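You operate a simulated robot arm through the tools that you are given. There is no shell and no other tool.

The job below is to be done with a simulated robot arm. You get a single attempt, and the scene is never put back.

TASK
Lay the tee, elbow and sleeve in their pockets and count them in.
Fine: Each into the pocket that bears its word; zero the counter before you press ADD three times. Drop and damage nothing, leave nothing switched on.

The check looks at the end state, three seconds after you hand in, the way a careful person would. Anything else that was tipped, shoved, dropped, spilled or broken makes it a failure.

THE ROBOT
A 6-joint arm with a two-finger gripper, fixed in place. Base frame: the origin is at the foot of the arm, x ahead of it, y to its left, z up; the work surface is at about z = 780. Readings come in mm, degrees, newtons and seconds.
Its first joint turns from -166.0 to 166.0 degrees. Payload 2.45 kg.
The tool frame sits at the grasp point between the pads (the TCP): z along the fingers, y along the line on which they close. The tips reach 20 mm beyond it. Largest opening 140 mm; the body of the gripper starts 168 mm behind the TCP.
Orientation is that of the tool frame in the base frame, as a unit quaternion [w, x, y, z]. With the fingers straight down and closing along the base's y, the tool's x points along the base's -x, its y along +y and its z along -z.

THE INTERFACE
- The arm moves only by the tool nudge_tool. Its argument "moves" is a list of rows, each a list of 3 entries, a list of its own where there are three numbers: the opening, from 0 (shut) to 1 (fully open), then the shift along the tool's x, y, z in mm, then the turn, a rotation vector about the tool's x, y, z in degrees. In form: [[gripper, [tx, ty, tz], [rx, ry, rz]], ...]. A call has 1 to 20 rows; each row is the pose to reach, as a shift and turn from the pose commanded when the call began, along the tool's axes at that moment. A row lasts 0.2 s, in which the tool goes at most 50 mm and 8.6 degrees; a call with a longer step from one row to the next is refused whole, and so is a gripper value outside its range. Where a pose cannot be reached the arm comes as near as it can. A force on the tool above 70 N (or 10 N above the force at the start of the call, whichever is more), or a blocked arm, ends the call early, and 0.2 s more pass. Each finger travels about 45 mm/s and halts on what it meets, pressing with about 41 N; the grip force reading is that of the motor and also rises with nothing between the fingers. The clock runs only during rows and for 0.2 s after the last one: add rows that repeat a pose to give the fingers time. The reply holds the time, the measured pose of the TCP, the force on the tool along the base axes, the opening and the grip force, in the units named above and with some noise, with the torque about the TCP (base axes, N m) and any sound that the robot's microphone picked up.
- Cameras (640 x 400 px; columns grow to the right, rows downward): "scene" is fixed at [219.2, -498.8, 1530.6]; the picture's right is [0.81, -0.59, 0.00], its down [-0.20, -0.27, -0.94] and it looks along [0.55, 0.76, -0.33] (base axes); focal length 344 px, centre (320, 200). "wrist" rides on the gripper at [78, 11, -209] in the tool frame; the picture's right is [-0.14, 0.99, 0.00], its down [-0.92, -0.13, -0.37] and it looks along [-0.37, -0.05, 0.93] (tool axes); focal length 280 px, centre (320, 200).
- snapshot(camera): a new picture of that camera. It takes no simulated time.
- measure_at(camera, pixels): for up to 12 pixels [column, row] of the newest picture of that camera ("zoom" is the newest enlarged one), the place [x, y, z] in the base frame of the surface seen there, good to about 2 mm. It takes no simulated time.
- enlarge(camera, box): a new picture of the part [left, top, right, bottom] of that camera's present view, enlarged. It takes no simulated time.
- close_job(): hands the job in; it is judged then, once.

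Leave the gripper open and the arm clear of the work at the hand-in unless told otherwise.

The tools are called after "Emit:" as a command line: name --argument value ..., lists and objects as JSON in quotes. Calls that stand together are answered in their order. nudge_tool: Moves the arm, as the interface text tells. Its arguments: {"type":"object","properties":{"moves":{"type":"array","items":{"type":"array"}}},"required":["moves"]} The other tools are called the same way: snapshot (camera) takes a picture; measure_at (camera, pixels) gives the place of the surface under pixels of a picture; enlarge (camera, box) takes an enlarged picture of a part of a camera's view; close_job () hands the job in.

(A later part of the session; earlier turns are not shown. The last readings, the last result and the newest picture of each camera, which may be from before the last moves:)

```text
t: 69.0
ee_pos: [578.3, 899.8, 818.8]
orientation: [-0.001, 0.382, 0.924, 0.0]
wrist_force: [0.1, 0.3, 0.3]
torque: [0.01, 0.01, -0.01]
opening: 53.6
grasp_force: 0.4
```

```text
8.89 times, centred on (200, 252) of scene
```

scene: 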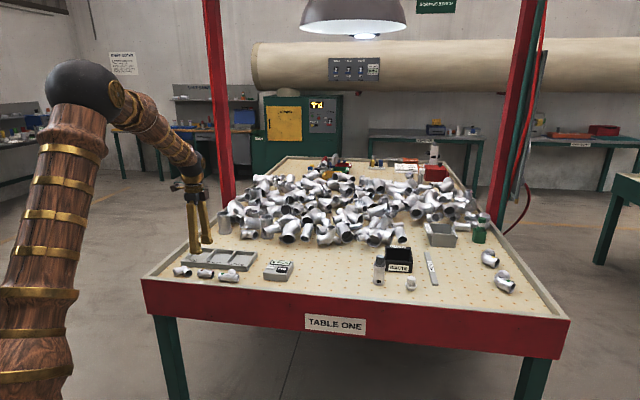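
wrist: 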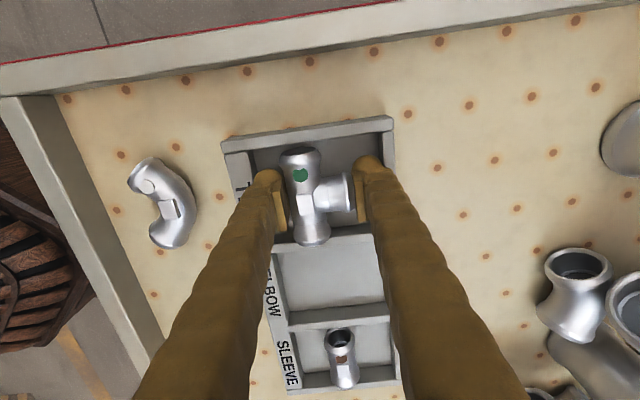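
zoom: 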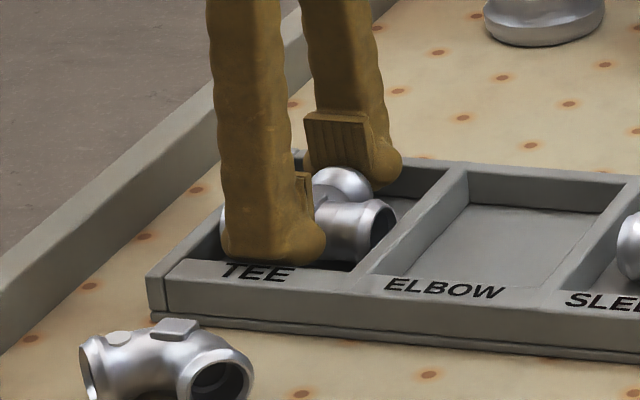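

The fingers are free and the tee stays in its pocket. I'll raise clear and check the scene.

Emit:
nudge_tool --moves '[[0.386, [0, 0, -10], [0, 0, 0]], [0.386, [0, 0, -25], [0, 0, 0]], [0.386, [0, 0, -60], [0, 0, 0]], [0.45, [0, 0, -100], [0, 0, 0]], [0.53, [0, 0, -107.8], [0, 0, 0]], [0.53, [0, 0, -107.8], [0, 0, 0]]]'

Emit:
snapshot --camera "wrist"

Emit:
enlarge --camera "scene" --box '[165, 235, 265, 295]'

```text
t: 70.4
ee_pos: [578.7, 898.5, 926.7]
orientation: [0.0, 0.383, 0.924, 0.0]
wrist_force: [0.5, 0.6, 0.6]
torque: [-0.02, 0.01, -0.01]
opening: 74.2
grasp_force: 0.1
```

```text
taken
```

wrist: 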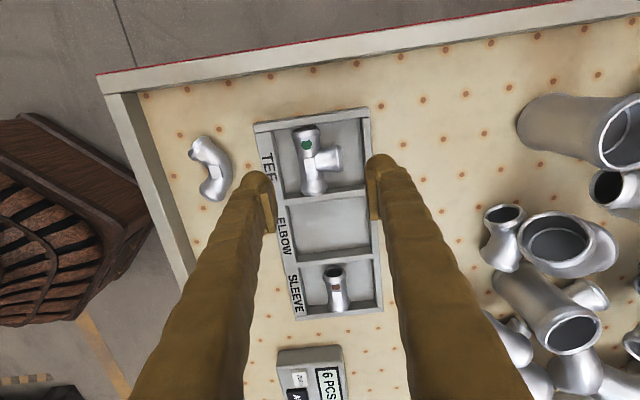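

```text
6.40 times, centred on (215, 265) of scene
```

zoom: 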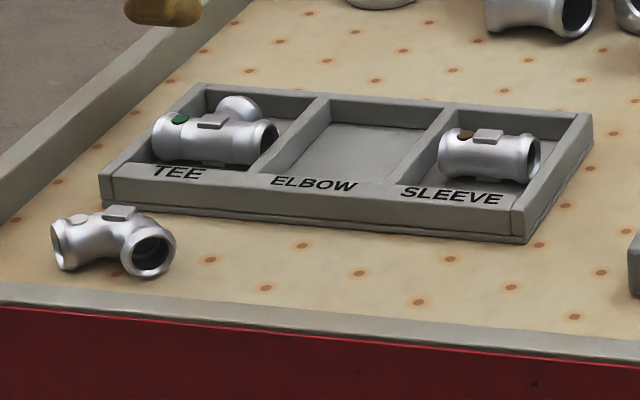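

The tray hasn't moved and the tee lies in the TEE pocket. I'll verify it is flat on the floor.

Emit:
enlarge --camera "wrist" --box '[250, 100, 390, 210]'

Emit:
measure_at --camera "zoom" --pixels '[[275, 205], [245, 100], [295, 315], [285, 305], [365, 175], [300, 95], [320, 300], [260, 95], [330, 335], [270, 150], [275, 250], [340, 180]]'

```text
3.64 times, centred on (320, 155) of wrist
```

zoom: 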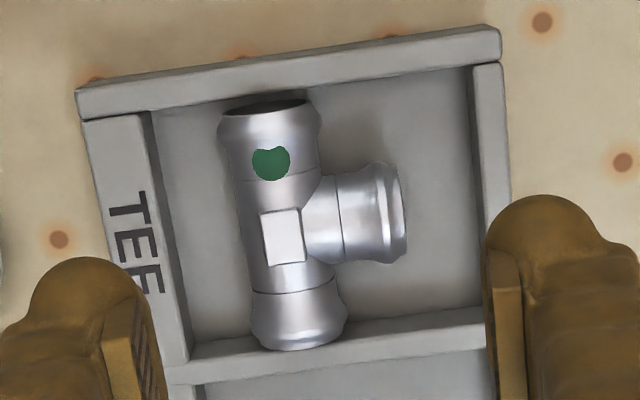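

```text
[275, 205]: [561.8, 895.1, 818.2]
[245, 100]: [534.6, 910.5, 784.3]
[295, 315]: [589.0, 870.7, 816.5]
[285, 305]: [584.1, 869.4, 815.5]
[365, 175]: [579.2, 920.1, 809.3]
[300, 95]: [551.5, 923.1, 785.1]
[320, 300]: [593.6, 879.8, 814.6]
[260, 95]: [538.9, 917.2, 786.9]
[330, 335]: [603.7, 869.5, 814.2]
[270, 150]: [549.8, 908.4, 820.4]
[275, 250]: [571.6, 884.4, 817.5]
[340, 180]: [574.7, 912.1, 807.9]
```

The tee is flat in its pocket at z≈820. Now I'll move above the elbow for a close measurement, with a 62 mm opening.

Emit:
nudge_tool --moves '[[0.5, [0, -28, 0], [0, 0, 0]], [0.443, [1, -56, 0], [0, 0, 0]], [0.443, [1, -84, 0], [0, 0, 0]], [0.443, [2, -112, 0], [0, 0, 0]], [0.443, [2, -138.3, 0], [0, 0, 0]], [0.443, [2, -138.3, 0], [0, 0, 0]], [0.443, [2, -138.3, 0], [0, 0, 0]]]'

Emit:
snapshot --camera "wrist"

Emit:
enlarge --camera "wrist" --box '[250, 100, 390, 210]'

```text
t: 72.0
ee_pos: [478.9, 800.4, 925.2]
orientation: [-0.001, 0.382, 0.924, 0.0]
wrist_force: [0.8, 0.2, 0.1]
torque: [0.0, 0.0, -0.01]
opening: 62.2
grasp_force: 0.1
```

```text
taken
```

wrist: 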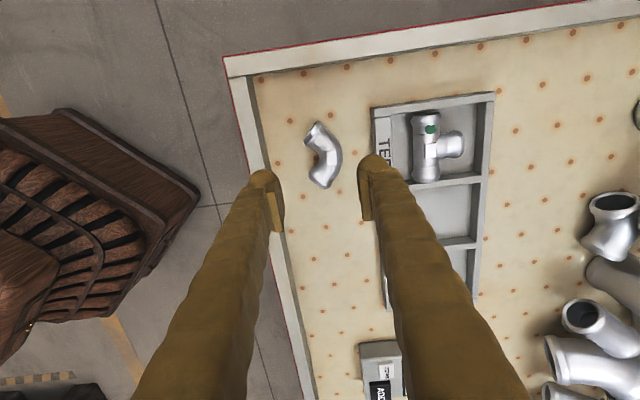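

```text
3.64 times, centred on (320, 155) of wrist
```

zoom: 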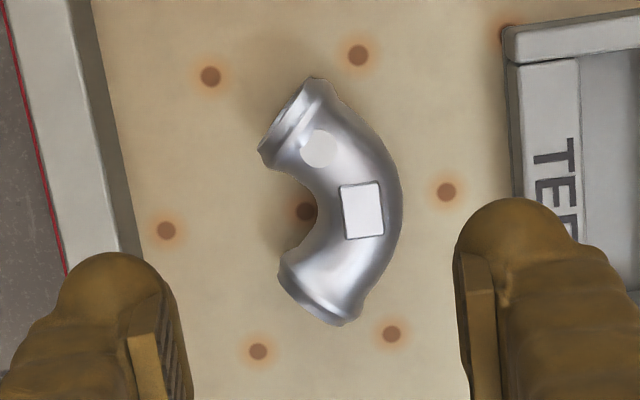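

I'll measure the elbow outline here: both collars, the apex and the inner bend.

Emit:
measure_at --camera "zoom" --pixels '[[262, 152], [283, 258], [313, 82], [335, 320], [397, 195], [398, 210], [362, 212], [285, 265], [270, 160], [318, 190], [330, 210], [340, 322]]'

Emit:
measure_at --camera "zoom" --pixels '[[265, 145], [280, 262], [345, 97], [360, 302], [278, 120], [300, 295], [395, 180], [400, 200], [390, 230], [280, 285], [325, 318], [305, 88]]'

```text
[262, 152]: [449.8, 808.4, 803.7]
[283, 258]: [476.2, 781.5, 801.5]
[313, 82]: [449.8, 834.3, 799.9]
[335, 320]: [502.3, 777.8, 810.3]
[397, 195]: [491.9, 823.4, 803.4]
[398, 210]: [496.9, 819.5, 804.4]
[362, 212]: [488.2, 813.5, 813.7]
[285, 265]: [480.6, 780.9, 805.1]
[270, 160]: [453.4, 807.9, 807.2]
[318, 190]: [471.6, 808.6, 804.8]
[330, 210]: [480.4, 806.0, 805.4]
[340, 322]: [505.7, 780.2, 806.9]
```

```text
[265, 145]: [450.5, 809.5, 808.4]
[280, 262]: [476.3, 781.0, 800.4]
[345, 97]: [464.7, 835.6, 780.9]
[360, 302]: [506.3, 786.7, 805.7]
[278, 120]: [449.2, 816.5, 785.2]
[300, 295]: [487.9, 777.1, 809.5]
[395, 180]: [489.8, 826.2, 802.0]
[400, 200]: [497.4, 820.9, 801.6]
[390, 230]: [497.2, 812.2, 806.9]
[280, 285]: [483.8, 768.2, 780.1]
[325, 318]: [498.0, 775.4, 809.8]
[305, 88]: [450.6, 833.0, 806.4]
```

The elbow is symmetric about t≈-231 (corrected), with inner collar contact near n≈891 and apex near n≈932. I'll shift to n=912, t=-230.8 and lower the open fingers around it.

Emit:
nudge_tool --moves '[[0.443, [1.8, 5, 30], [0, 0, 0]], [0.443, [1.8, 5, 60], [0, 0, 0]], [0.443, [1.8, 5, 85], [0, 0, 0]], [0.443, [1.8, 5, 105], [0, 0, 0]], [0.443, [1.8, 5, 116], [0, 0, 0]], [0.443, [1.8, 5, 124], [0, 0, 0]], [0.443, [1.8, 5, 124], [0, 0, 0]], [0.443, [1.8, 5, 124], [0, 0, 0]]]'

Emit:
snapshot --camera "wrist"

Emit:
enlarge --camera "wrist" --box '[240, 120, 400, 260]'

Emit:
enlarge --camera "scene" --box '[160, 245, 220, 290]'

```text
t: 73.8
ee_pos: [480.2, 807.3, 802.6]
orientation: [0.0, 0.383, 0.924, 0.0]
wrist_force: [-0.6, -0.4, -0.4]
torque: [0.0, 0.02, 0.01]
opening: 61.9
grasp_force: 0.1
```

```text
taken
```

wrist: 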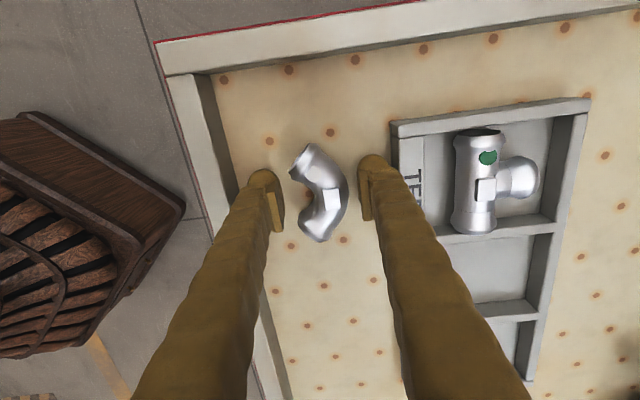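

```text
2.86 times, centred on (320, 190) of wrist
```

zoom: 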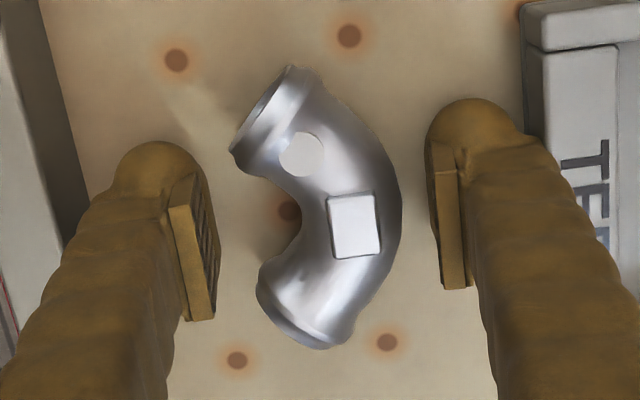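

```text
8.89 times, centred on (190, 268) of scene
```

zoom: 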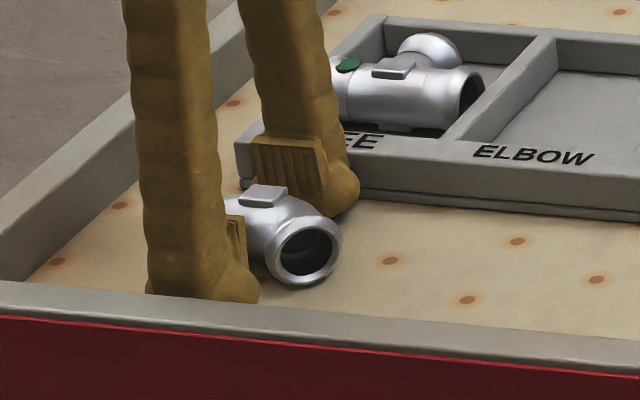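

Alignment looks good. I'll check the pad centring against the elbow's two inner collar corners in the wrist zoom.

Emit:
enlarge --camera "wrist" --box '[240, 120, 400, 260]'

Emit:
measure_at --camera "zoom" --pixels '[[178, 208], [188, 315], [210, 312], [440, 160], [436, 180], [447, 285], [463, 283], [236, 150], [262, 272], [290, 72], [325, 343], [353, 226]]'

```text
2.86 times, centred on (320, 190) of wrist
```

zoom: 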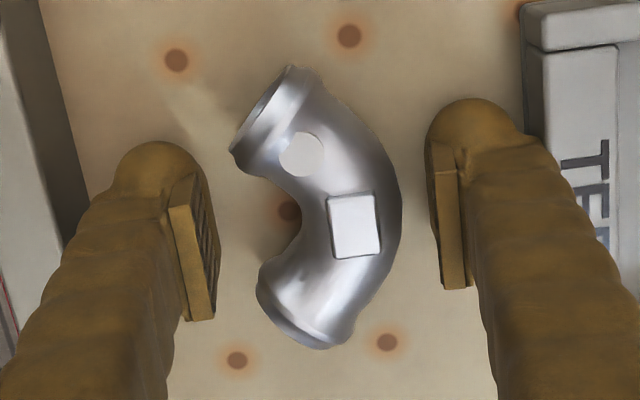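

```text
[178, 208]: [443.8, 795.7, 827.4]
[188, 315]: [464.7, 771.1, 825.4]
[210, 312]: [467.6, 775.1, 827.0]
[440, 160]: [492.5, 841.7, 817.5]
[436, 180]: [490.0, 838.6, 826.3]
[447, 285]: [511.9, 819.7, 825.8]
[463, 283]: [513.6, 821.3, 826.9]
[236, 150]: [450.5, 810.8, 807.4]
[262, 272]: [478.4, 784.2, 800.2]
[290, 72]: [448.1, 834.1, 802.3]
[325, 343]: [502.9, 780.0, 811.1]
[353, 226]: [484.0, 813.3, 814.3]
```

The pads are centred about 2 mm to the +t side of the elbow, so I'll shift 2 mm toward -t and then close gently.

Emit:
nudge_tool --moves '[[0.443, [1, 0, 0], [0, 0, 0]], [0.443, [2, 0, 0], [0, 0, 0]], [0.4, [2, 0, 0], [0, 0, 0]], [0.35, [2, 0, 0], [0, 0, 0]], [0.33, [2, 0, 0], [0, 0, 0]]]'

Emit:
enlarge --camera "wrist" --box '[240, 120, 400, 260]'

```text
t: 75.0
ee_pos: [479.0, 809.0, 801.7]
orientation: [-0.001, 0.382, 0.924, -0.001]
wrist_force: [-0.5, 0.3, 0.2]
torque: [-0.02, 0.02, 0.01]
opening: 46.3
grasp_force: 0.1
```

```text
2.86 times, centred on (320, 190) of wrist
```

zoom: 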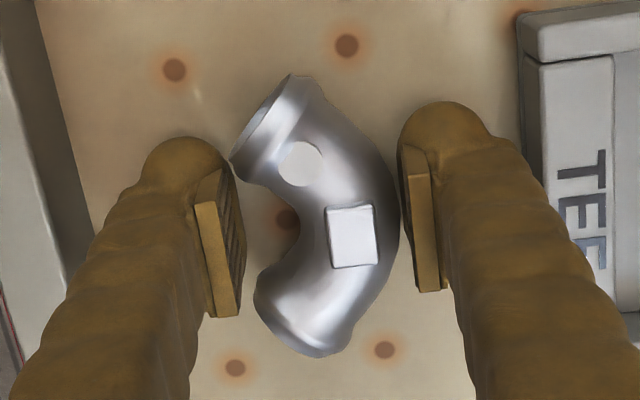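

The pads are just about to touch, symmetric on the two collars. I'll close fully.

Emit:
nudge_tool --moves '[[0.31, [0, 0, 0], [0, 0, 0]], [0.29, [0, 0, 0], [0, 0, 0]], [0.26, [0, 0, 0], [0, 0, 0]], [0.2, [0, 0, 0], [0, 0, 0]], [0.2, [0, 0, 0], [0, 0, 0]]]'

Emit:
enlarge --camera "wrist" --box '[240, 120, 400, 260]'

```text
t: 76.2
ee_pos: [479.2, 810.1, 802.2]
orientation: [0.0, 0.382, 0.924, 0.001]
wrist_force: [0.0, 0.1, -1.0]
torque: [0.02, 0.01, -0.03]
opening: 41.1
grasp_force: 41.0
```

```text
2.86 times, centred on (320, 190) of wrist
```

zoom: 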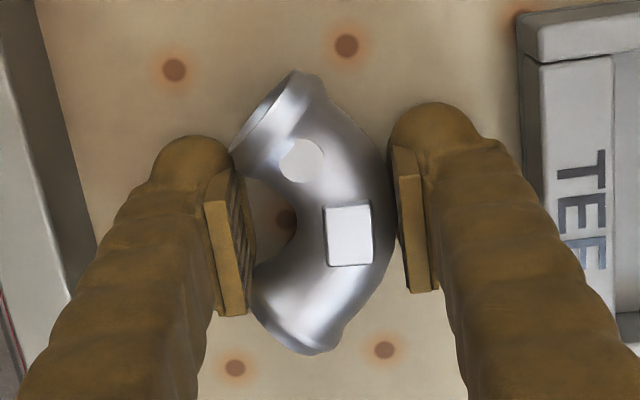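

Gripped at 41 mm with 41 N, and the pad bears on both collars and the apex. I'll lift gently 30 mm and check.

Emit:
nudge_tool --moves '[[0.2, [0, 0, -3], [0, 0, 0]], [0.2, [0, 0, -8], [0, 0, 0]], [0.2, [0, 0, -15], [0, 0, 0]], [0.2, [0, 0, -30], [0, 0, 0]], [0.2, [0, 0, -30], [0, 0, 0]]]'

Emit:
snapshot --camera "wrist"

Emit:
enlarge --camera "scene" --box '[160, 235, 220, 290]'

Emit:
enlarge --camera "wrist" --box '[240, 120, 400, 260]'

```text
t: 77.4
ee_pos: [477.6, 810.2, 833.9]
orientation: [0.0, 0.383, 0.924, 0.0]
wrist_force: [-0.7, 0.3, -1.6]
torque: [0.01, 0.02, 0.01]
opening: 40.9
grasp_force: 41.5
```

```text
taken
```

wrist: 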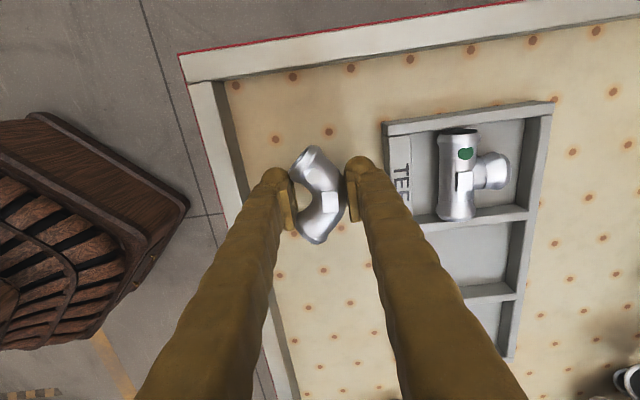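

```text
7.27 times, centred on (190, 262) of scene
```

zoom: 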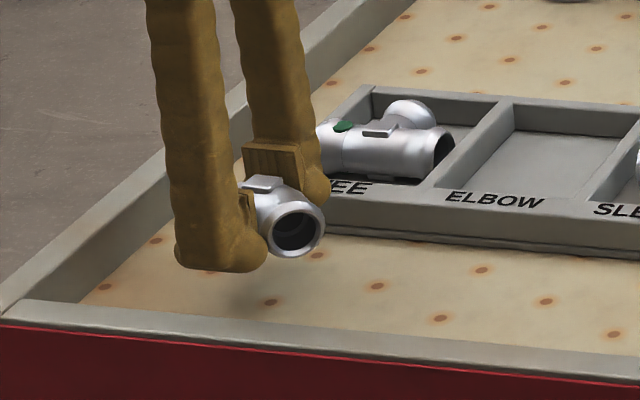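

```text
2.86 times, centred on (320, 190) of wrist
```

zoom: 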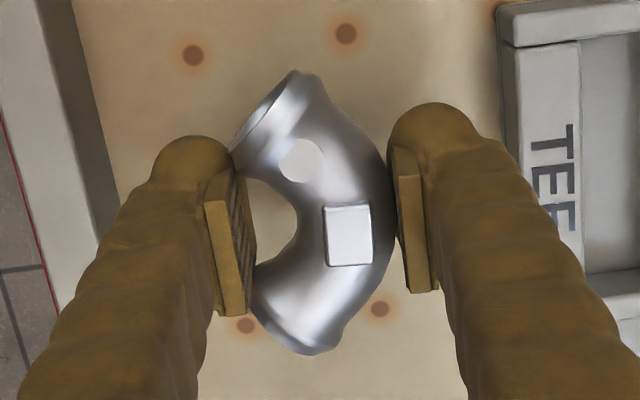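

The elbow hangs level. I'll raise it, carry it over the ELBOW pocket, and turn it 30° so it fits the pocket width.

Emit:
nudge_tool --moves '[[0.2, [0, 0, -25], [0, 0, 0]], [0.2, [0, 0, -47], [0, 0, 0]], [0.2, [-20, 26, -47], [0, 0, -6]], [0.2, [-40, 52, -47], [0, 0, -12]], [0.2, [-60, 79, -47], [0, 0, -18]], [0.2, [-80, 106, -47], [0, 0, -24]], [0.2, [-99.8, 132.5, -47], [0, 0, -30]], [0.2, [-99.8, 132.5, -30], [0, 0, -30]], [0.2, [-99.8, 132.5, -20], [0, 0, -30]], [0.2, [-99.8, 132.5, -20], [0, 0, -30]], [0.2, [-99.8, 132.5, -20], [0, 0, -30]]]'

Emit:
snapshot --camera "wrist"

Emit:
enlarge --camera "scene" --box '[175, 225, 255, 280]'

Emit:
enlarge --camera "wrist" --box '[220, 80, 420, 260]'

```text
t: 79.8
ee_pos: [644.4, 830.2, 852.9]
orientation: [0.0, 0.132, 0.991, 0.0]
wrist_force: [-0.1, -0.3, -2.6]
torque: [0.0, -0.02, 0.02]
opening: 40.6
grasp_force: 40.3
```

```text
taken
```

wrist: 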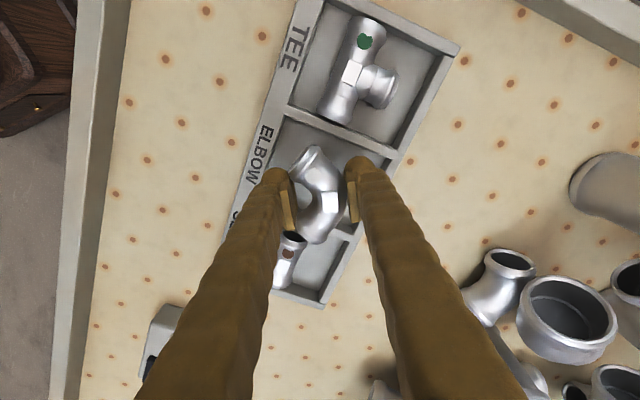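

```text
7.27 times, centred on (215, 252) of scene
```

zoom: 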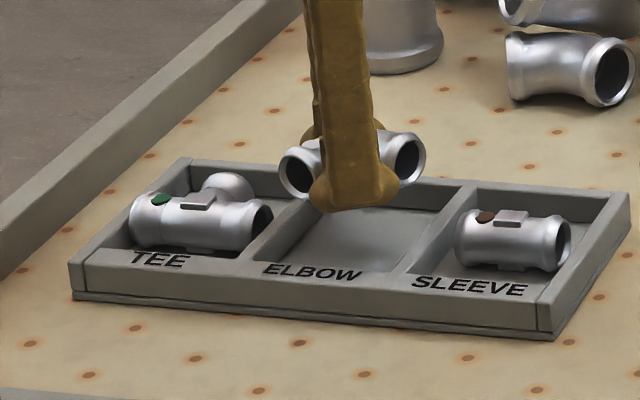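

```text
2.22 times, centred on (320, 170) of wrist
```

zoom: 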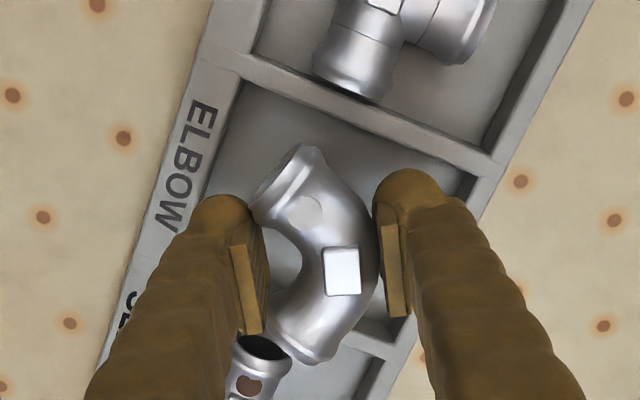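

I'll measure the held elbow's extremes and the ELBOW pocket walls in this same zoom.

Emit:
measure_at --camera "zoom" --pixels '[[305, 152], [258, 212], [322, 355], [285, 340], [345, 345], [342, 270], [372, 240], [260, 85], [340, 118], [420, 150], [375, 335], [395, 350]]'

Emit:
measure_at --camera "zoom" --pixels '[[250, 80], [330, 105], [330, 112], [330, 120], [330, 130], [400, 140], [400, 150], [365, 330], [365, 340], [365, 348], [215, 165], [470, 185]]'

```text
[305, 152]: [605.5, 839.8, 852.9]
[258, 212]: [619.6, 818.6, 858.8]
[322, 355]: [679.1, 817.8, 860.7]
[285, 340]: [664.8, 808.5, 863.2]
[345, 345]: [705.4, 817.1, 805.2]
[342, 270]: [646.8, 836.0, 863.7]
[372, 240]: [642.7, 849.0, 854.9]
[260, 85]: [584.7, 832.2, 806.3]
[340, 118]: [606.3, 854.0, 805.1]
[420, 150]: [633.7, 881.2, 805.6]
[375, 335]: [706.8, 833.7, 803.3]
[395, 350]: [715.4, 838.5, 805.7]
```

```text
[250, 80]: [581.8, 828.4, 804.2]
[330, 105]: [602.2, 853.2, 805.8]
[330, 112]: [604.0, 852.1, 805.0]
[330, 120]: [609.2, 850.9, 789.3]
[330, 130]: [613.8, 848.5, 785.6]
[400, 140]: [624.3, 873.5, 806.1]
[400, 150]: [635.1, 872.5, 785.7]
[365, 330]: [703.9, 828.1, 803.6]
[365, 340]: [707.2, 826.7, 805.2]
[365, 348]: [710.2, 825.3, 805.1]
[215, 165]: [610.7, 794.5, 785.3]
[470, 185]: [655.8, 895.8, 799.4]
```

The elbow spans t≈-167 to -97 in a pocket of -172 to -89, so it's centred within about 1 mm. I'll lower in steps, checking the force.

Emit:
nudge_tool --moves '[[0.2, [0, 0, 10], [0, 0, 0]], [0.2, [0, 0, 18], [0, 0, 0]], [0.2, [0, 0, 24], [0, 0, 0]], [0.2, [0, 0, 24], [0, 0, 0]]]'

Emit:
nudge_tool --moves '[[0.2, [0, 0, 2], [0, 0, 0]], [0.2, [0, 0, 5], [0, 0, 0]], [0.2, [0, 0, 5], [0, 0, 0]]]'

Emit:
nudge_tool --moves '[[0.2, [0, 0, 2], [0, 0, 0]], [0.2, [0, 0, 5], [0, 0, 0]], [0.2, [0, 0, 5], [0, 0, 0]]]'

```text
t: 80.8
ee_pos: [644.4, 830.8, 828.8]
orientation: [-0.001, 0.131, 0.991, 0.0]
wrist_force: [-0.2, 0.1, -2.5]
torque: [0.02, 0.04, -0.02]
opening: 40.7
grasp_force: 40.8
```

```text
t: 81.6
ee_pos: [642.9, 833.3, 823.4]
orientation: [-0.001, 0.131, 0.991, 0.0]
wrist_force: [0.2, 0.1, -2.2]
torque: [0.02, 0.02, 0.01]
opening: 40.6
grasp_force: 40.8
```

```text
t: 82.4
ee_pos: [643.8, 832.4, 818.0]
orientation: [0.0, 0.13, 0.992, 0.0]
wrist_force: [-0.1, -0.2, -2.5]
torque: [0.0, 0.01, 0.01]
opening: 40.5
grasp_force: 40.9
```

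No contact at 818, so I'll continue down.

Emit:
nudge_tool --moves '[[0.2, [0, 0, 2], [0, 0, 0]], [0.2, [0, 0, 4], [0, 0, 0]], [0.2, [0, 0, 4], [0, 0, 0]]]'

Emit:
nudge_tool --moves '[[0.2, [0, 0, 1.5], [0, 0, 0]], [0.2, [0, 0, 3], [0, 0, 0]], [0.2, [0, 0, 3], [0, 0, 0]]]'

Emit:
nudge_tool --moves '[[0.2, [0, 0, 0.5], [0, 0, 0]], [0.2, [0, 0, 1], [0, 0, 0]], [0.2, [0, 0, 1], [0, 0, 0]]]'

```text
t: 83.2
ee_pos: [643.7, 832.1, 814.5]
orientation: [0.0, 0.131, 0.991, 0.0]
wrist_force: [0.3, -0.6, -2.6]
torque: [-0.02, 0.01, 0.01]
opening: 40.6
grasp_force: 41.1
```

```text
t: 84.0
ee_pos: [642.8, 832.5, 810.9]
orientation: [0.0, 0.131, 0.991, 0.0]
wrist_force: [0.1, -0.1, -2.3]
torque: [-0.01, -0.02, 0.01]
opening: 40.4
grasp_force: 41.2
```

```text
t: 84.8
ee_pos: [642.3, 832.6, 809.2]
orientation: [0.001, 0.131, 0.991, -0.001]
wrist_force: [0.0, 0.8, -2.0]
torque: [0.01, 0.0, 0.01]
opening: 40.7
grasp_force: 41.2
```

Still free at about 810. I'll make the final small steps to floor contact.

Emit:
nudge_tool --moves '[[0.2, [0, 0, 0.5], [0, 0, 0]], [0.2, [0, 0, 1], [0, 0, 0]], [0.2, [0, 0, 1], [0, 0, 0]]]'

Emit:
nudge_tool --moves '[[0.2, [0, 0, 0.4], [0, 0, 0]], [0.2, [0, 0, 0.8], [0, 0, 0]], [0.2, [0, 0, 0.8], [0, 0, 0]]]'

```text
t: 85.6
ee_pos: [643.9, 832.4, 808.2]
orientation: [0.001, 0.131, 0.991, 0.0]
wrist_force: [-0.3, 1.1, -2.2]
torque: [0.0, 0.0, -0.01]
opening: 40.5
grasp_force: 41.2
```

```text
t: 86.4
ee_pos: [644.4, 831.7, 809.1]
orientation: [0.0, 0.131, 0.991, 0.0]
wrist_force: [0.5, 0.3, -1.6]
torque: [-0.01, 0.05, -0.01]
opening: 40.3
grasp_force: 41.8
```

Emit:
nudge_tool --moves '[[0.2, [0, 0, 0.4], [0, 0, 0]], [0.2, [0, 0, 0.8], [0, 0, 0]], [0.2, [0, 0, 0.8], [0, 0, 0]]]'

```text
t: 87.2
ee_pos: [643.6, 832.1, 808.0]
orientation: [0.0, 0.13, 0.992, 0.001]
wrist_force: [0.3, 0.0, -2.7]
torque: [-0.01, 0.01, 0.0]
opening: 40.2
grasp_force: 41.2
```

Still hanging. I'll take two more half-millimetre steps.

Emit:
nudge_tool --moves '[[0.2, [0, 0, 0.3], [0, 0, 0]], [0.2, [0, 0, 0.6], [0, 0, 0]], [0.2, [0, 0, 0.6], [0, 0, 0]]]'

```text
t: 88.0
ee_pos: [644.5, 832.9, 808.2]
orientation: [0.0, 0.13, 0.991, 0.0]
wrist_force: [1.8, -1.6, 4.6]
torque: [-0.19, -0.1, 0.0]
opening: 40.7
grasp_force: 40.9
```

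Contact: the elbow is on the floor. I'll loosen gradually.

Emit:
nudge_tool --moves '[[0.27, [0, 0, 0], [0, 0, 0]], [0.28, [0, 0, 0], [0, 0, 0]], [0.285, [0, 0, 0], [0, 0, 0]], [0.29, [0, 0, 0], [0, 0, 0]], [0.295, [0, 0, 0], [0, 0, 0]]]'

Emit:
snapshot --camera "wrist"

Emit:
enlarge --camera "scene" --box '[175, 225, 255, 280]'

```text
t: 89.2
ee_pos: [643.4, 833.2, 806.3]
orientation: [0.0, 0.132, 0.991, 0.0]
wrist_force: [-0.3, -0.3, -0.1]
torque: [0.01, 0.0, 0.02]
opening: 41.6
grasp_force: 0.3
```

```text
taken
```

wrist: 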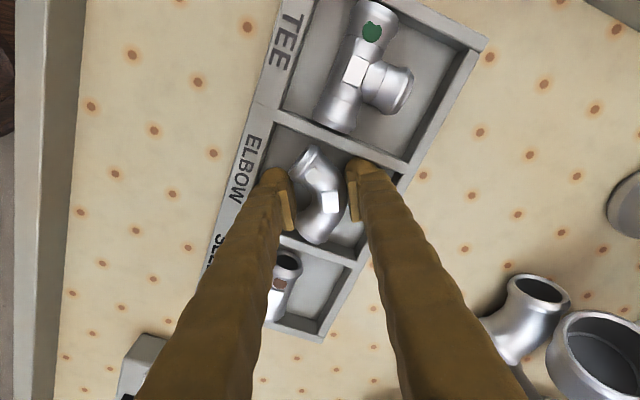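

```text
7.27 times, centred on (215, 252) of scene
```

zoom: 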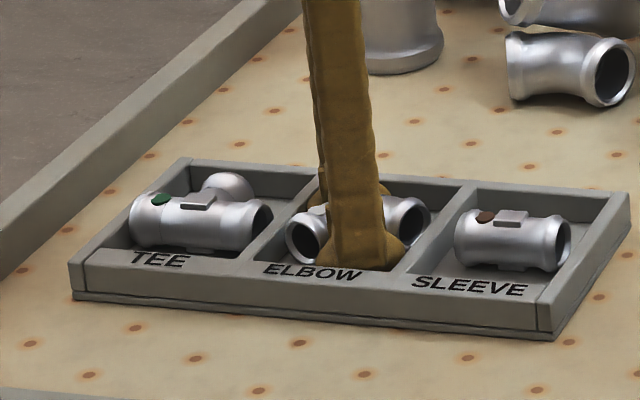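

The elbow is down and the tool forces are zero. I'll open slightly more and raise straight up.

Emit:
nudge_tool --moves '[[0.305, [0, 0, 0], [0, 0, 0]], [0.31, [0, 0, 0], [0, 0, 0]], [0.31, [0, 0, -3], [0, 0, 0]], [0.31, [0, 0, -6], [0, 0, 0]]]'

Emit:
nudge_tool --moves '[[0.31, [0, 0, -8], [0, 0, 0]], [0.31, [0, 0, -20], [0, 0, 0]], [0.31, [0, 0, -50], [0, 0, 0]], [0.31, [0, 0, -90], [0, 0, 0]], [0.31, [0, 0, -113], [0, 0, 0]], [0.31, [0, 0, -113], [0, 0, 0]]]'

Emit:
snapshot --camera "wrist"

Emit:
enlarge --camera "scene" --box '[165, 235, 265, 295]'

```text
t: 90.2
ee_pos: [644.8, 833.0, 813.2]
orientation: [0.0, 0.13, 0.992, 0.0]
wrist_force: [0.6, 0.6, 0.8]
torque: [-0.04, -0.02, 0.03]
opening: 43.8
grasp_force: 0.2
```

```text
t: 91.6
ee_pos: [644.6, 831.7, 927.6]
orientation: [0.0, 0.13, 0.991, 0.0]
wrist_force: [-0.4, -0.5, -0.3]
torque: [-0.03, 0.01, -0.03]
opening: 43.2
grasp_force: 0.0
```

```text
taken
```

wrist: 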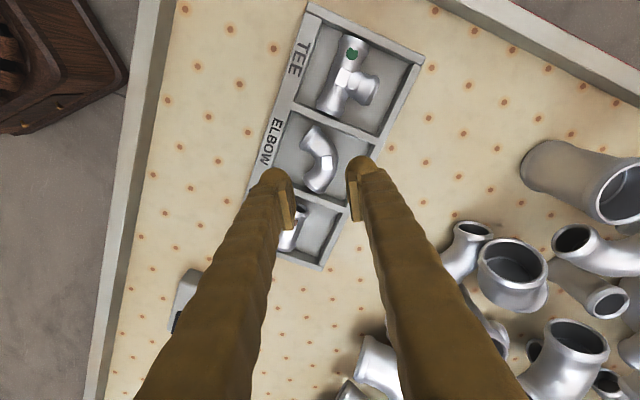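

```text
6.40 times, centred on (215, 265) of scene
```

zoom: 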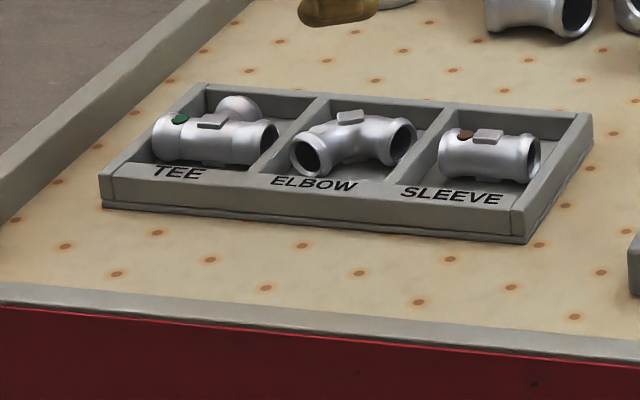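

All three fittings lie in their matching pockets and the tray is unmoved. Next I'll move over to look at the counter from above.

Emit:
nudge_tool --moves '[[0.31, [-26, -35, -10], [0, 0, 0]], [0.31, [-52, -70, -20], [0, 0, 0]], [0.31, [-79, -106, -30], [0, 0, 0]], [0.31, [-105, -141, -34], [0, 0, 0]], [0.31, [-132, -177, -34], [0, 0, 0]], [0.31, [-158.2, -212, -34], [0, 0, 0]], [0.31, [-158.2, -212, -34], [0, 0, 0]], [0.31, [-158.2, -212, -34], [0, 0, 0]]]'

Emit:
snapshot --camera "wrist"

```text
t: 93.4
ee_pos: [743.4, 588.9, 961.4]
orientation: [0.0, 0.131, 0.991, 0.0]
wrist_force: [-0.4, -0.2, -0.1]
torque: [-0.01, -0.01, -0.01]
opening: 43.4
grasp_force: 0.2
```

```text
taken
```

wrist: 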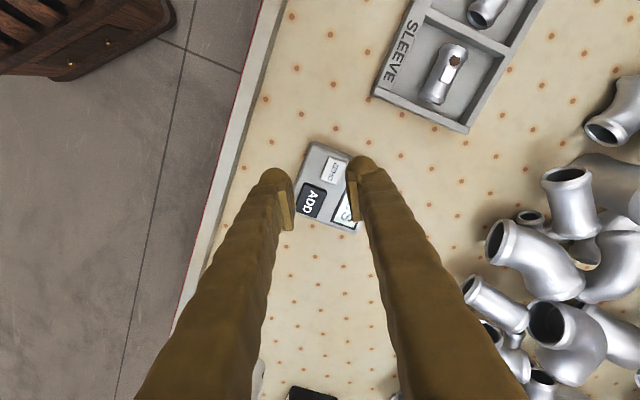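

The counter is below, with ZERO at about (334,168) and ADD at about (311,203). I'll open the gripper wide to clear the view and zoom in.

Emit:
nudge_tool --moves '[[0.6, [0, 0, 0], [0, 0, 0]], [1, [0, 0, 0], [0, 0, 0]], [1, [0, 0, 0], [0, 0, 0]], [1, [0, 0, 0], [0, 0, 0]], [1, [0, 0, 0], [0, 0, 0]], [1, [0, 0, 0], [0, 0, 0]]]'

Emit:
snapshot --camera "wrist"

Emit:
enlarge --camera "wrist" --box '[270, 130, 390, 240]'

Emit:
measure_at --camera "zoom" --pixels '[[320, 200], [280, 250], [360, 130], [300, 100]]'

```text
t: 94.8
ee_pos: [742.9, 587.2, 962.4]
orientation: [0.0, 0.131, 0.991, 0.001]
wrist_force: [0.5, -0.3, 0.0]
torque: [-0.03, 0.01, 0.01]
opening: 140.0
grasp_force: 0.1
```

```text
taken
```

wrist: 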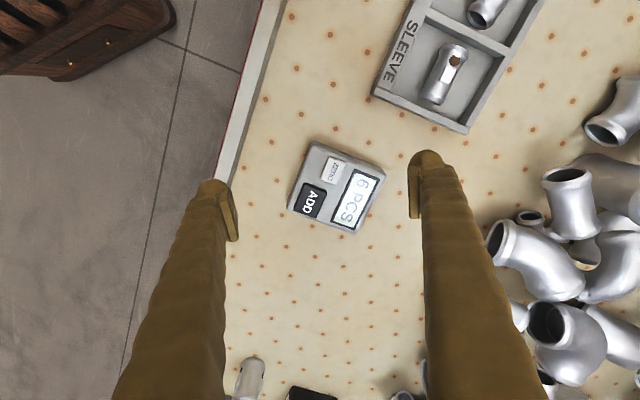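

```text
3.64 times, centred on (330, 185) of wrist
```

zoom: 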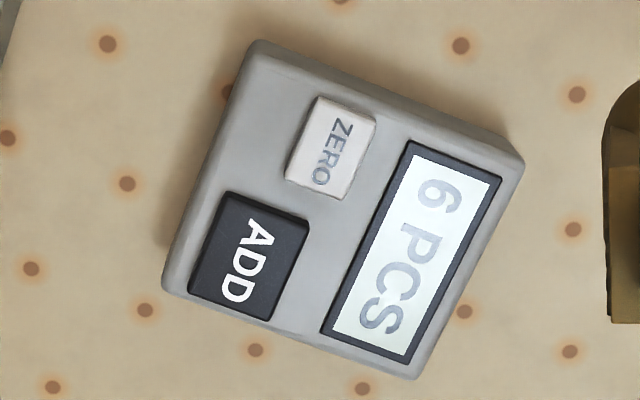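

```text
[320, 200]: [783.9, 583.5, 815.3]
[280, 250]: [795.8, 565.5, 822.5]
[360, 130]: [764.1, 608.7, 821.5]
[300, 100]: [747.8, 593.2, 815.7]
```

Clear view. I'll measure the key centres and corners and the box corners.

Emit:
measure_at --camera "zoom" --pixels '[[331, 148], [320, 103], [370, 118], [343, 192], [292, 176], [249, 256], [234, 200], [302, 226], [262, 314], [198, 284], [290, 210], [260, 50]]'

Emit:
measure_at --camera "zoom" --pixels '[[518, 165], [412, 370], [172, 285], [410, 260], [235, 150], [370, 190], [340, 175], [325, 120], [260, 230], [235, 280], [280, 245], [215, 260]]'

```text
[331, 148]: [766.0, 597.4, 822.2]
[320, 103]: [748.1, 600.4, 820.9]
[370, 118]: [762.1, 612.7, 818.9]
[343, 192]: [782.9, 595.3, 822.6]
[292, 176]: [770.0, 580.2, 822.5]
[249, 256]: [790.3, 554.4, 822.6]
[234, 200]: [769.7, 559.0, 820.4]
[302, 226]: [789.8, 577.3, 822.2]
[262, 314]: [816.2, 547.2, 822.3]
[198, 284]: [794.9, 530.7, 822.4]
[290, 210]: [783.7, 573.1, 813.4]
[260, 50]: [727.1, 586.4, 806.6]
```

```text
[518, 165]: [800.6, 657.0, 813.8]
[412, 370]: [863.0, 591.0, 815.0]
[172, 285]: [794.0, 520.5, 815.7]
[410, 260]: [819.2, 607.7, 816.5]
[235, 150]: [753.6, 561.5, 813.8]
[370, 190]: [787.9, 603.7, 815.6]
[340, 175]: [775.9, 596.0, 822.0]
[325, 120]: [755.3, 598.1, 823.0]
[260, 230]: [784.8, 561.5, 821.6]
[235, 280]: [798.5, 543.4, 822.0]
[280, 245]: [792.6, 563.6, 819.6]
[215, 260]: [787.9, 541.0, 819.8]
```

The keys are at z≈822, ZERO at about (768,597) and ADD at about (795,553), with a 14 mm gap between them. I'll close the gripper, turn it in line with the box, and move above ZERO at height.

Emit:
nudge_tool --moves '[[0.8, [-3, 2, 5], [0, 0, -7.75]], [0.6, [-6, 4, 10], [0, 0, -15.5]], [0.4, [-9, 6, 20], [0, 0, -23.25]], [0.2, [-12, 8, 30], [0, 0, -31]], [0, [-15, 10, 40], [0, 0, -38.75]], [0, [-18, 12, 45], [0, 0, -46.5]], [0, [-20, 14, 50], [0, 0, -54.25]], [0, [-22.1, 15.7, 55], [0, 0, -62]], [0, [-22.1, 15.7, 60], [0, 0, -62]], [0, [-22.1, 15.7, 60], [0, 0, -62]], [0, [-22.1, 15.7, 60], [0, 0, -62]]]'

Emit:
snapshot --camera "wrist"

Emit:
enlarge --camera "scene" --box '[240, 200, 320, 290]'

```text
t: 97.2
ee_pos: [768.4, 596.0, 899.8]
orientation: [0.0, -0.399, 0.917, 0.0]
wrist_force: [-0.3, -0.3, 0.3]
torque: [0.02, 0.0, 0.0]
opening: 0.0
grasp_force: 29.2
```

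```text
taken
```

wrist: 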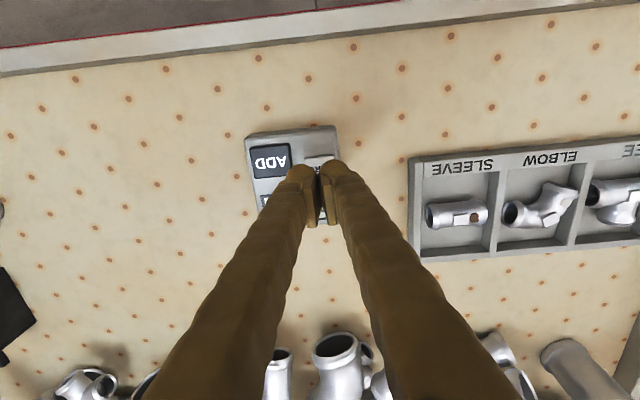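

```text
4.44 times, centred on (280, 245) of scene
```

zoom: 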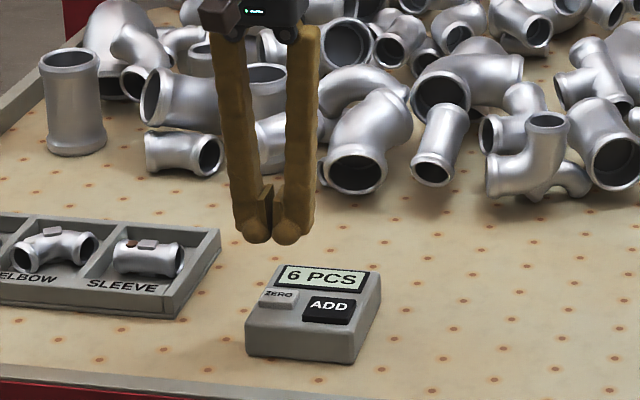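

Closed, the two domed tips are about 30 mm apart. I'll verify the key positions from this orientation too.

Emit:
enlarge --camera "wrist" --box '[230, 110, 360, 230]'

```text
3.33 times, centred on (295, 170) of wrist
```

zoom: 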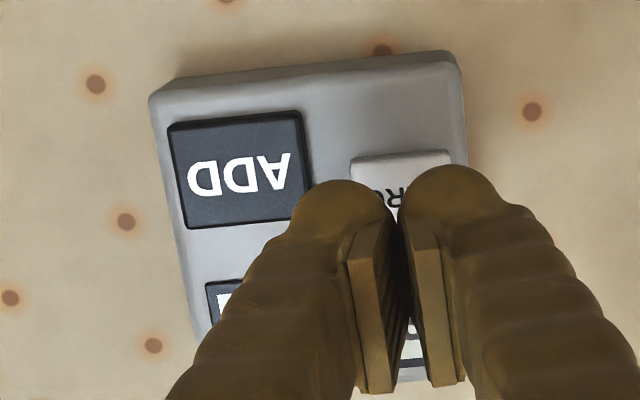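

Emit:
measure_at --camera "zoom" --pixels '[[236, 170], [176, 130], [298, 118], [190, 222], [290, 210], [355, 168], [445, 158], [400, 170], [345, 190], [445, 175], [455, 60], [158, 100]]'

```text
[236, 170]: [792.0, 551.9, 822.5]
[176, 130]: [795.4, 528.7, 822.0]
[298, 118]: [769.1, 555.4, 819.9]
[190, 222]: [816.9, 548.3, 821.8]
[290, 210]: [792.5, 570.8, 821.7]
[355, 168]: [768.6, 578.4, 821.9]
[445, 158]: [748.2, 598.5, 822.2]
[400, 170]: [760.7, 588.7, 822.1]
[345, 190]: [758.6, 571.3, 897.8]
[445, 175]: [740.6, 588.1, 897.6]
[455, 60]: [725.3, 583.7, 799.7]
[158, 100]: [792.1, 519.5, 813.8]
```

The positions agree from both orientations. I'll offset 13.5 mm so a single fingertip is over ZERO, with the other hanging off the box edge away from ADD, and lower to just above the key.

Emit:
nudge_tool --moves '[[0, [0, 13.5, 0], [0, 0, 0]], [0, [0, 13.5, 20], [0, 0, 0]], [0, [0, 13.5, 40], [0, 0, 0]], [0, [0, 13.5, 50], [0, 0, 0]], [0, [0, 13.5, 54], [0, 0, 0]], [0, [0, 13.5, 54], [0, 0, 0]]]'

Emit:
enlarge --camera "scene" --box '[245, 235, 315, 290]'

Emit:
snapshot --camera "wrist"

Emit:
enlarge --camera "wrist" --box '[240, 110, 390, 240]'

```text
t: 98.6
ee_pos: [756.9, 605.7, 845.9]
orientation: [0.001, -0.398, 0.917, 0.0]
wrist_force: [-0.4, 0.7, 0.5]
torque: [0.02, 0.02, -0.01]
opening: 0.0
grasp_force: 29.4
```

```text
7.27 times, centred on (280, 262) of scene
```

zoom: 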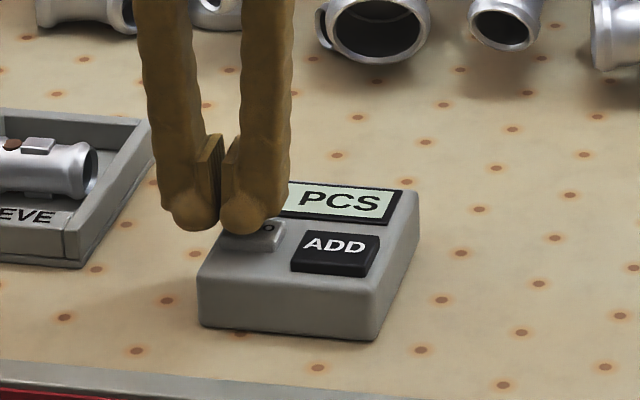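

```text
taken
```

wrist: 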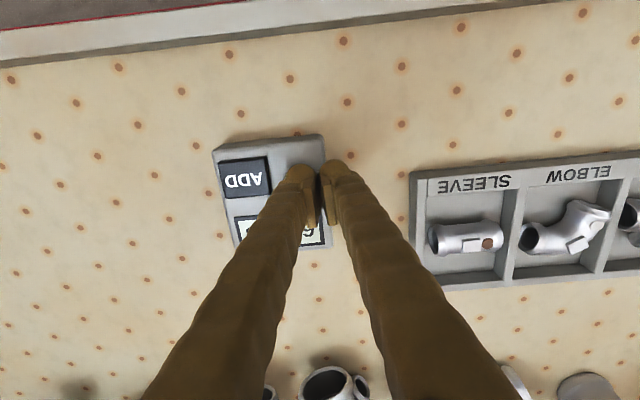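

```text
3.08 times, centred on (315, 175) of wrist
```

zoom: 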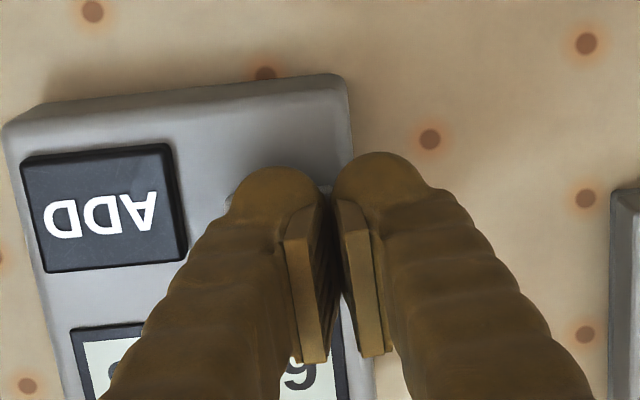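

The right-hand dome in the scene view is over ZERO. I'll press down in small steps, watching the force and listening for sound.

Emit:
nudge_tool --moves '[[0, [0, 0, 1], [0, 0, 0]], [0, [0, 0, 2], [0, 0, 0]], [0, [0, 0, 3], [0, 0, 0]]]'

Emit:
nudge_tool --moves '[[0, [0, 0, 0.5], [0, 0, 0]], [0, [0, 0, 1], [0, 0, 0]], [0, [0, 0, 1], [0, 0, 0]]]'

```text
t: 99.4
ee_pos: [757.4, 605.8, 842.1]
orientation: [0.0, -0.399, 0.917, 0.0]
wrist_force: [0.1, -0.4, -0.8]
torque: [0.03, -0.02, -0.01]
opening: 0.1
grasp_force: 28.9
```

```text
t: 100.2
ee_pos: [757.7, 605.1, 842.2]
orientation: [0.0, -0.399, 0.917, 0.0]
wrist_force: [-0.9, -1.0, -0.9]
torque: [0.04, -0.01, 0.0]
opening: 0.2
grasp_force: 29.3
```

No contact yet at 842, so I'll continue.

Emit:
nudge_tool --moves '[[0, [0, 0, 0.5], [0, 0, 0]], [0, [0, 0, 1], [0, 0, 0]], [0, [0, 0, 1], [0, 0, 0]]]'

Emit:
nudge_tool --moves '[[0, [0, 0, 0.5], [0, 0, 0]], [0, [0, 0, 1], [0, 0, 0]], [0, [0, 0, 1], [0, 0, 0]]]'

```text
t: 101.0
ee_pos: [757.8, 606.2, 841.6]
orientation: [-0.001, -0.398, 0.917, 0.0]
wrist_force: [0.0, 1.1, 1.1]
torque: [0.01, -0.02, 0.0]
opening: 0.0
grasp_force: 29.4
```

```text
t: 101.8
ee_pos: [758.5, 605.0, 839.4]
orientation: [0.0, -0.399, 0.917, 0.0]
wrist_force: [0.0, 0.6, 1.5]
torque: [-0.05, -0.03, 0.01]
opening: 0.0
grasp_force: 29.1
heard: click
```

A click was heard with about 1.5 N of force. I'll check the display before anything else.

Emit:
enlarge --camera "scene" --box '[245, 235, 315, 290]'

```text
7.27 times, centred on (280, 262) of scene
```

zoom: 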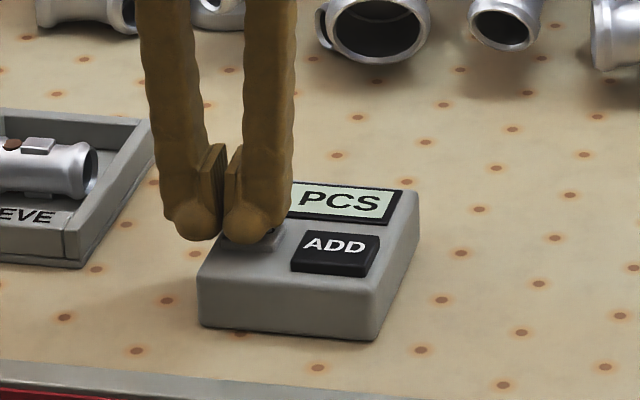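

The digit is hidden behind the finger. I'll raise straight up to release the key and view the display.

Emit:
nudge_tool --moves '[[0, [0, 0, -3], [0, 0, 0]], [0, [0, 0, -10], [0, 0, 0]], [0, [0, 0, -40], [0, 0, 0]], [0, [0, 0, -60], [0, 0, 0]], [0, [0, 0, -60], [0, 0, 0]]]'

Emit:
enlarge --camera "scene" --box '[245, 235, 315, 290]'

```text
t: 103.0
ee_pos: [757.3, 605.8, 899.4]
orientation: [0.0, -0.399, 0.917, -0.001]
wrist_force: [-0.1, -0.3, 0.2]
torque: [0.0, -0.01, 0.01]
opening: 0.0
grasp_force: 29.5
```

```text
7.27 times, centred on (280, 262) of scene
```

zoom: 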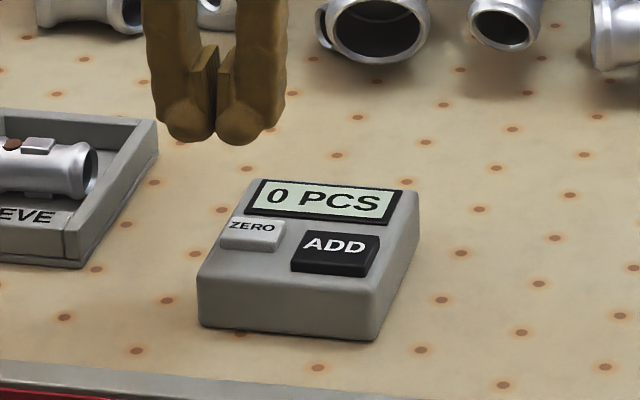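

The display reads 0 PCS. I'll move over the ADD key, biased 3 mm away from ZERO, and lower to just above it.

Emit:
nudge_tool --moves '[[0, [7, -33, 0], [0, 0, 0]], [0, [13.5, -65.9, 0], [0, 0, 0]], [0, [13.5, -65.9, 20], [0, 0, 0]], [0, [13.5, -65.9, 40], [0, 0, 0]], [0, [13.5, -65.9, 52], [0, 0, 0]], [0, [13.5, -65.9, 52], [0, 0, 0]]]'

Emit:
enlarge --camera "scene" --box '[245, 235, 315, 290]'

Emit:
enlarge --camera "wrist" --box '[240, 110, 390, 240]'

```text
t: 104.4
ee_pos: [795.2, 548.7, 849.1]
orientation: [-0.001, -0.399, 0.917, 0.0]
wrist_force: [0.3, -0.8, 0.6]
torque: [0.02, 0.02, -0.02]
opening: 0.0
grasp_force: 29.2
```

```text
7.27 times, centred on (280, 262) of scene
```

zoom: 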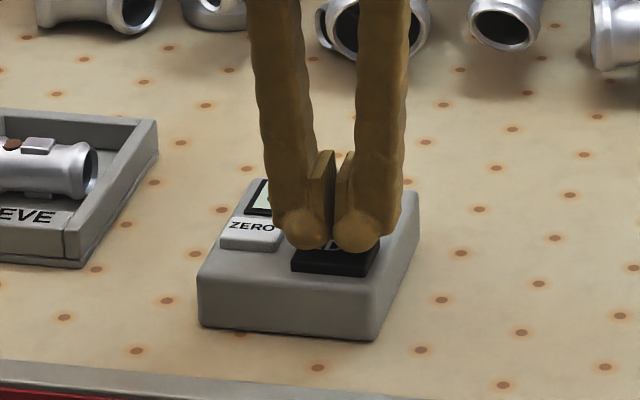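

```text
3.08 times, centred on (315, 175) of wrist
```

zoom: 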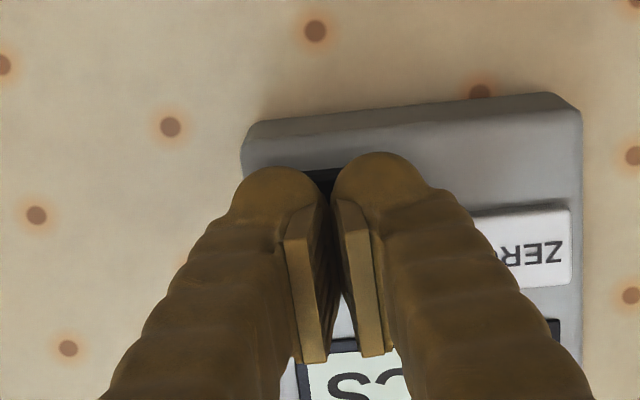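

To stay well clear of ZERO, I'll shift 10 mm further away so a single dome sits at ADD's centre and the other hangs off the box edge.

Emit:
nudge_tool --moves '[[0, [0, -5, 0], [0, 0, 0]], [0, [0, -10, 0], [0, 0, 0]], [0, [0, -10, 0], [0, 0, 0]]]'

Emit:
enlarge --camera "scene" --box '[245, 235, 315, 290]'

```text
t: 105.2
ee_pos: [804.2, 542.7, 848.1]
orientation: [-0.001, -0.399, 0.917, 0.0]
wrist_force: [-0.2, -0.5, 0.7]
torque: [-0.01, 0.01, 0.0]
opening: 0.1
grasp_force: 29.6
```

```text
7.27 times, centred on (280, 262) of scene
```

zoom: 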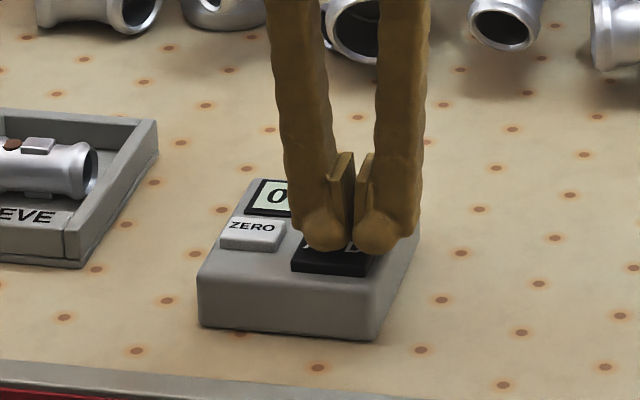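

The left dome is over ADD and the "0" is visible. I'll press down in steps.

Emit:
nudge_tool --moves '[[0, [0, 0, 3], [0, 0, 0]], [0, [0, 0, 6], [0, 0, 0]], [0, [0, 0, 6.5], [0, 0, 0]]]'

Emit:
nudge_tool --moves '[[0, [0, 0, 0.5], [0, 0, 0]], [0, [0, 0, 1], [0, 0, 0]], [0, [0, 0, 1], [0, 0, 0]]]'

```text
t: 106.0
ee_pos: [804.0, 544.2, 841.8]
orientation: [0.001, -0.399, 0.917, 0.0]
wrist_force: [0.6, -0.1, -0.6]
torque: [-0.01, -0.04, -0.02]
opening: 0.2
grasp_force: 29.2
```

```text
t: 106.8
ee_pos: [805.2, 543.4, 841.1]
orientation: [0.0, -0.399, 0.917, 0.0]
wrist_force: [-0.3, -0.7, -0.3]
torque: [0.01, 0.02, -0.04]
opening: 6.1
grasp_force: 29.8
```

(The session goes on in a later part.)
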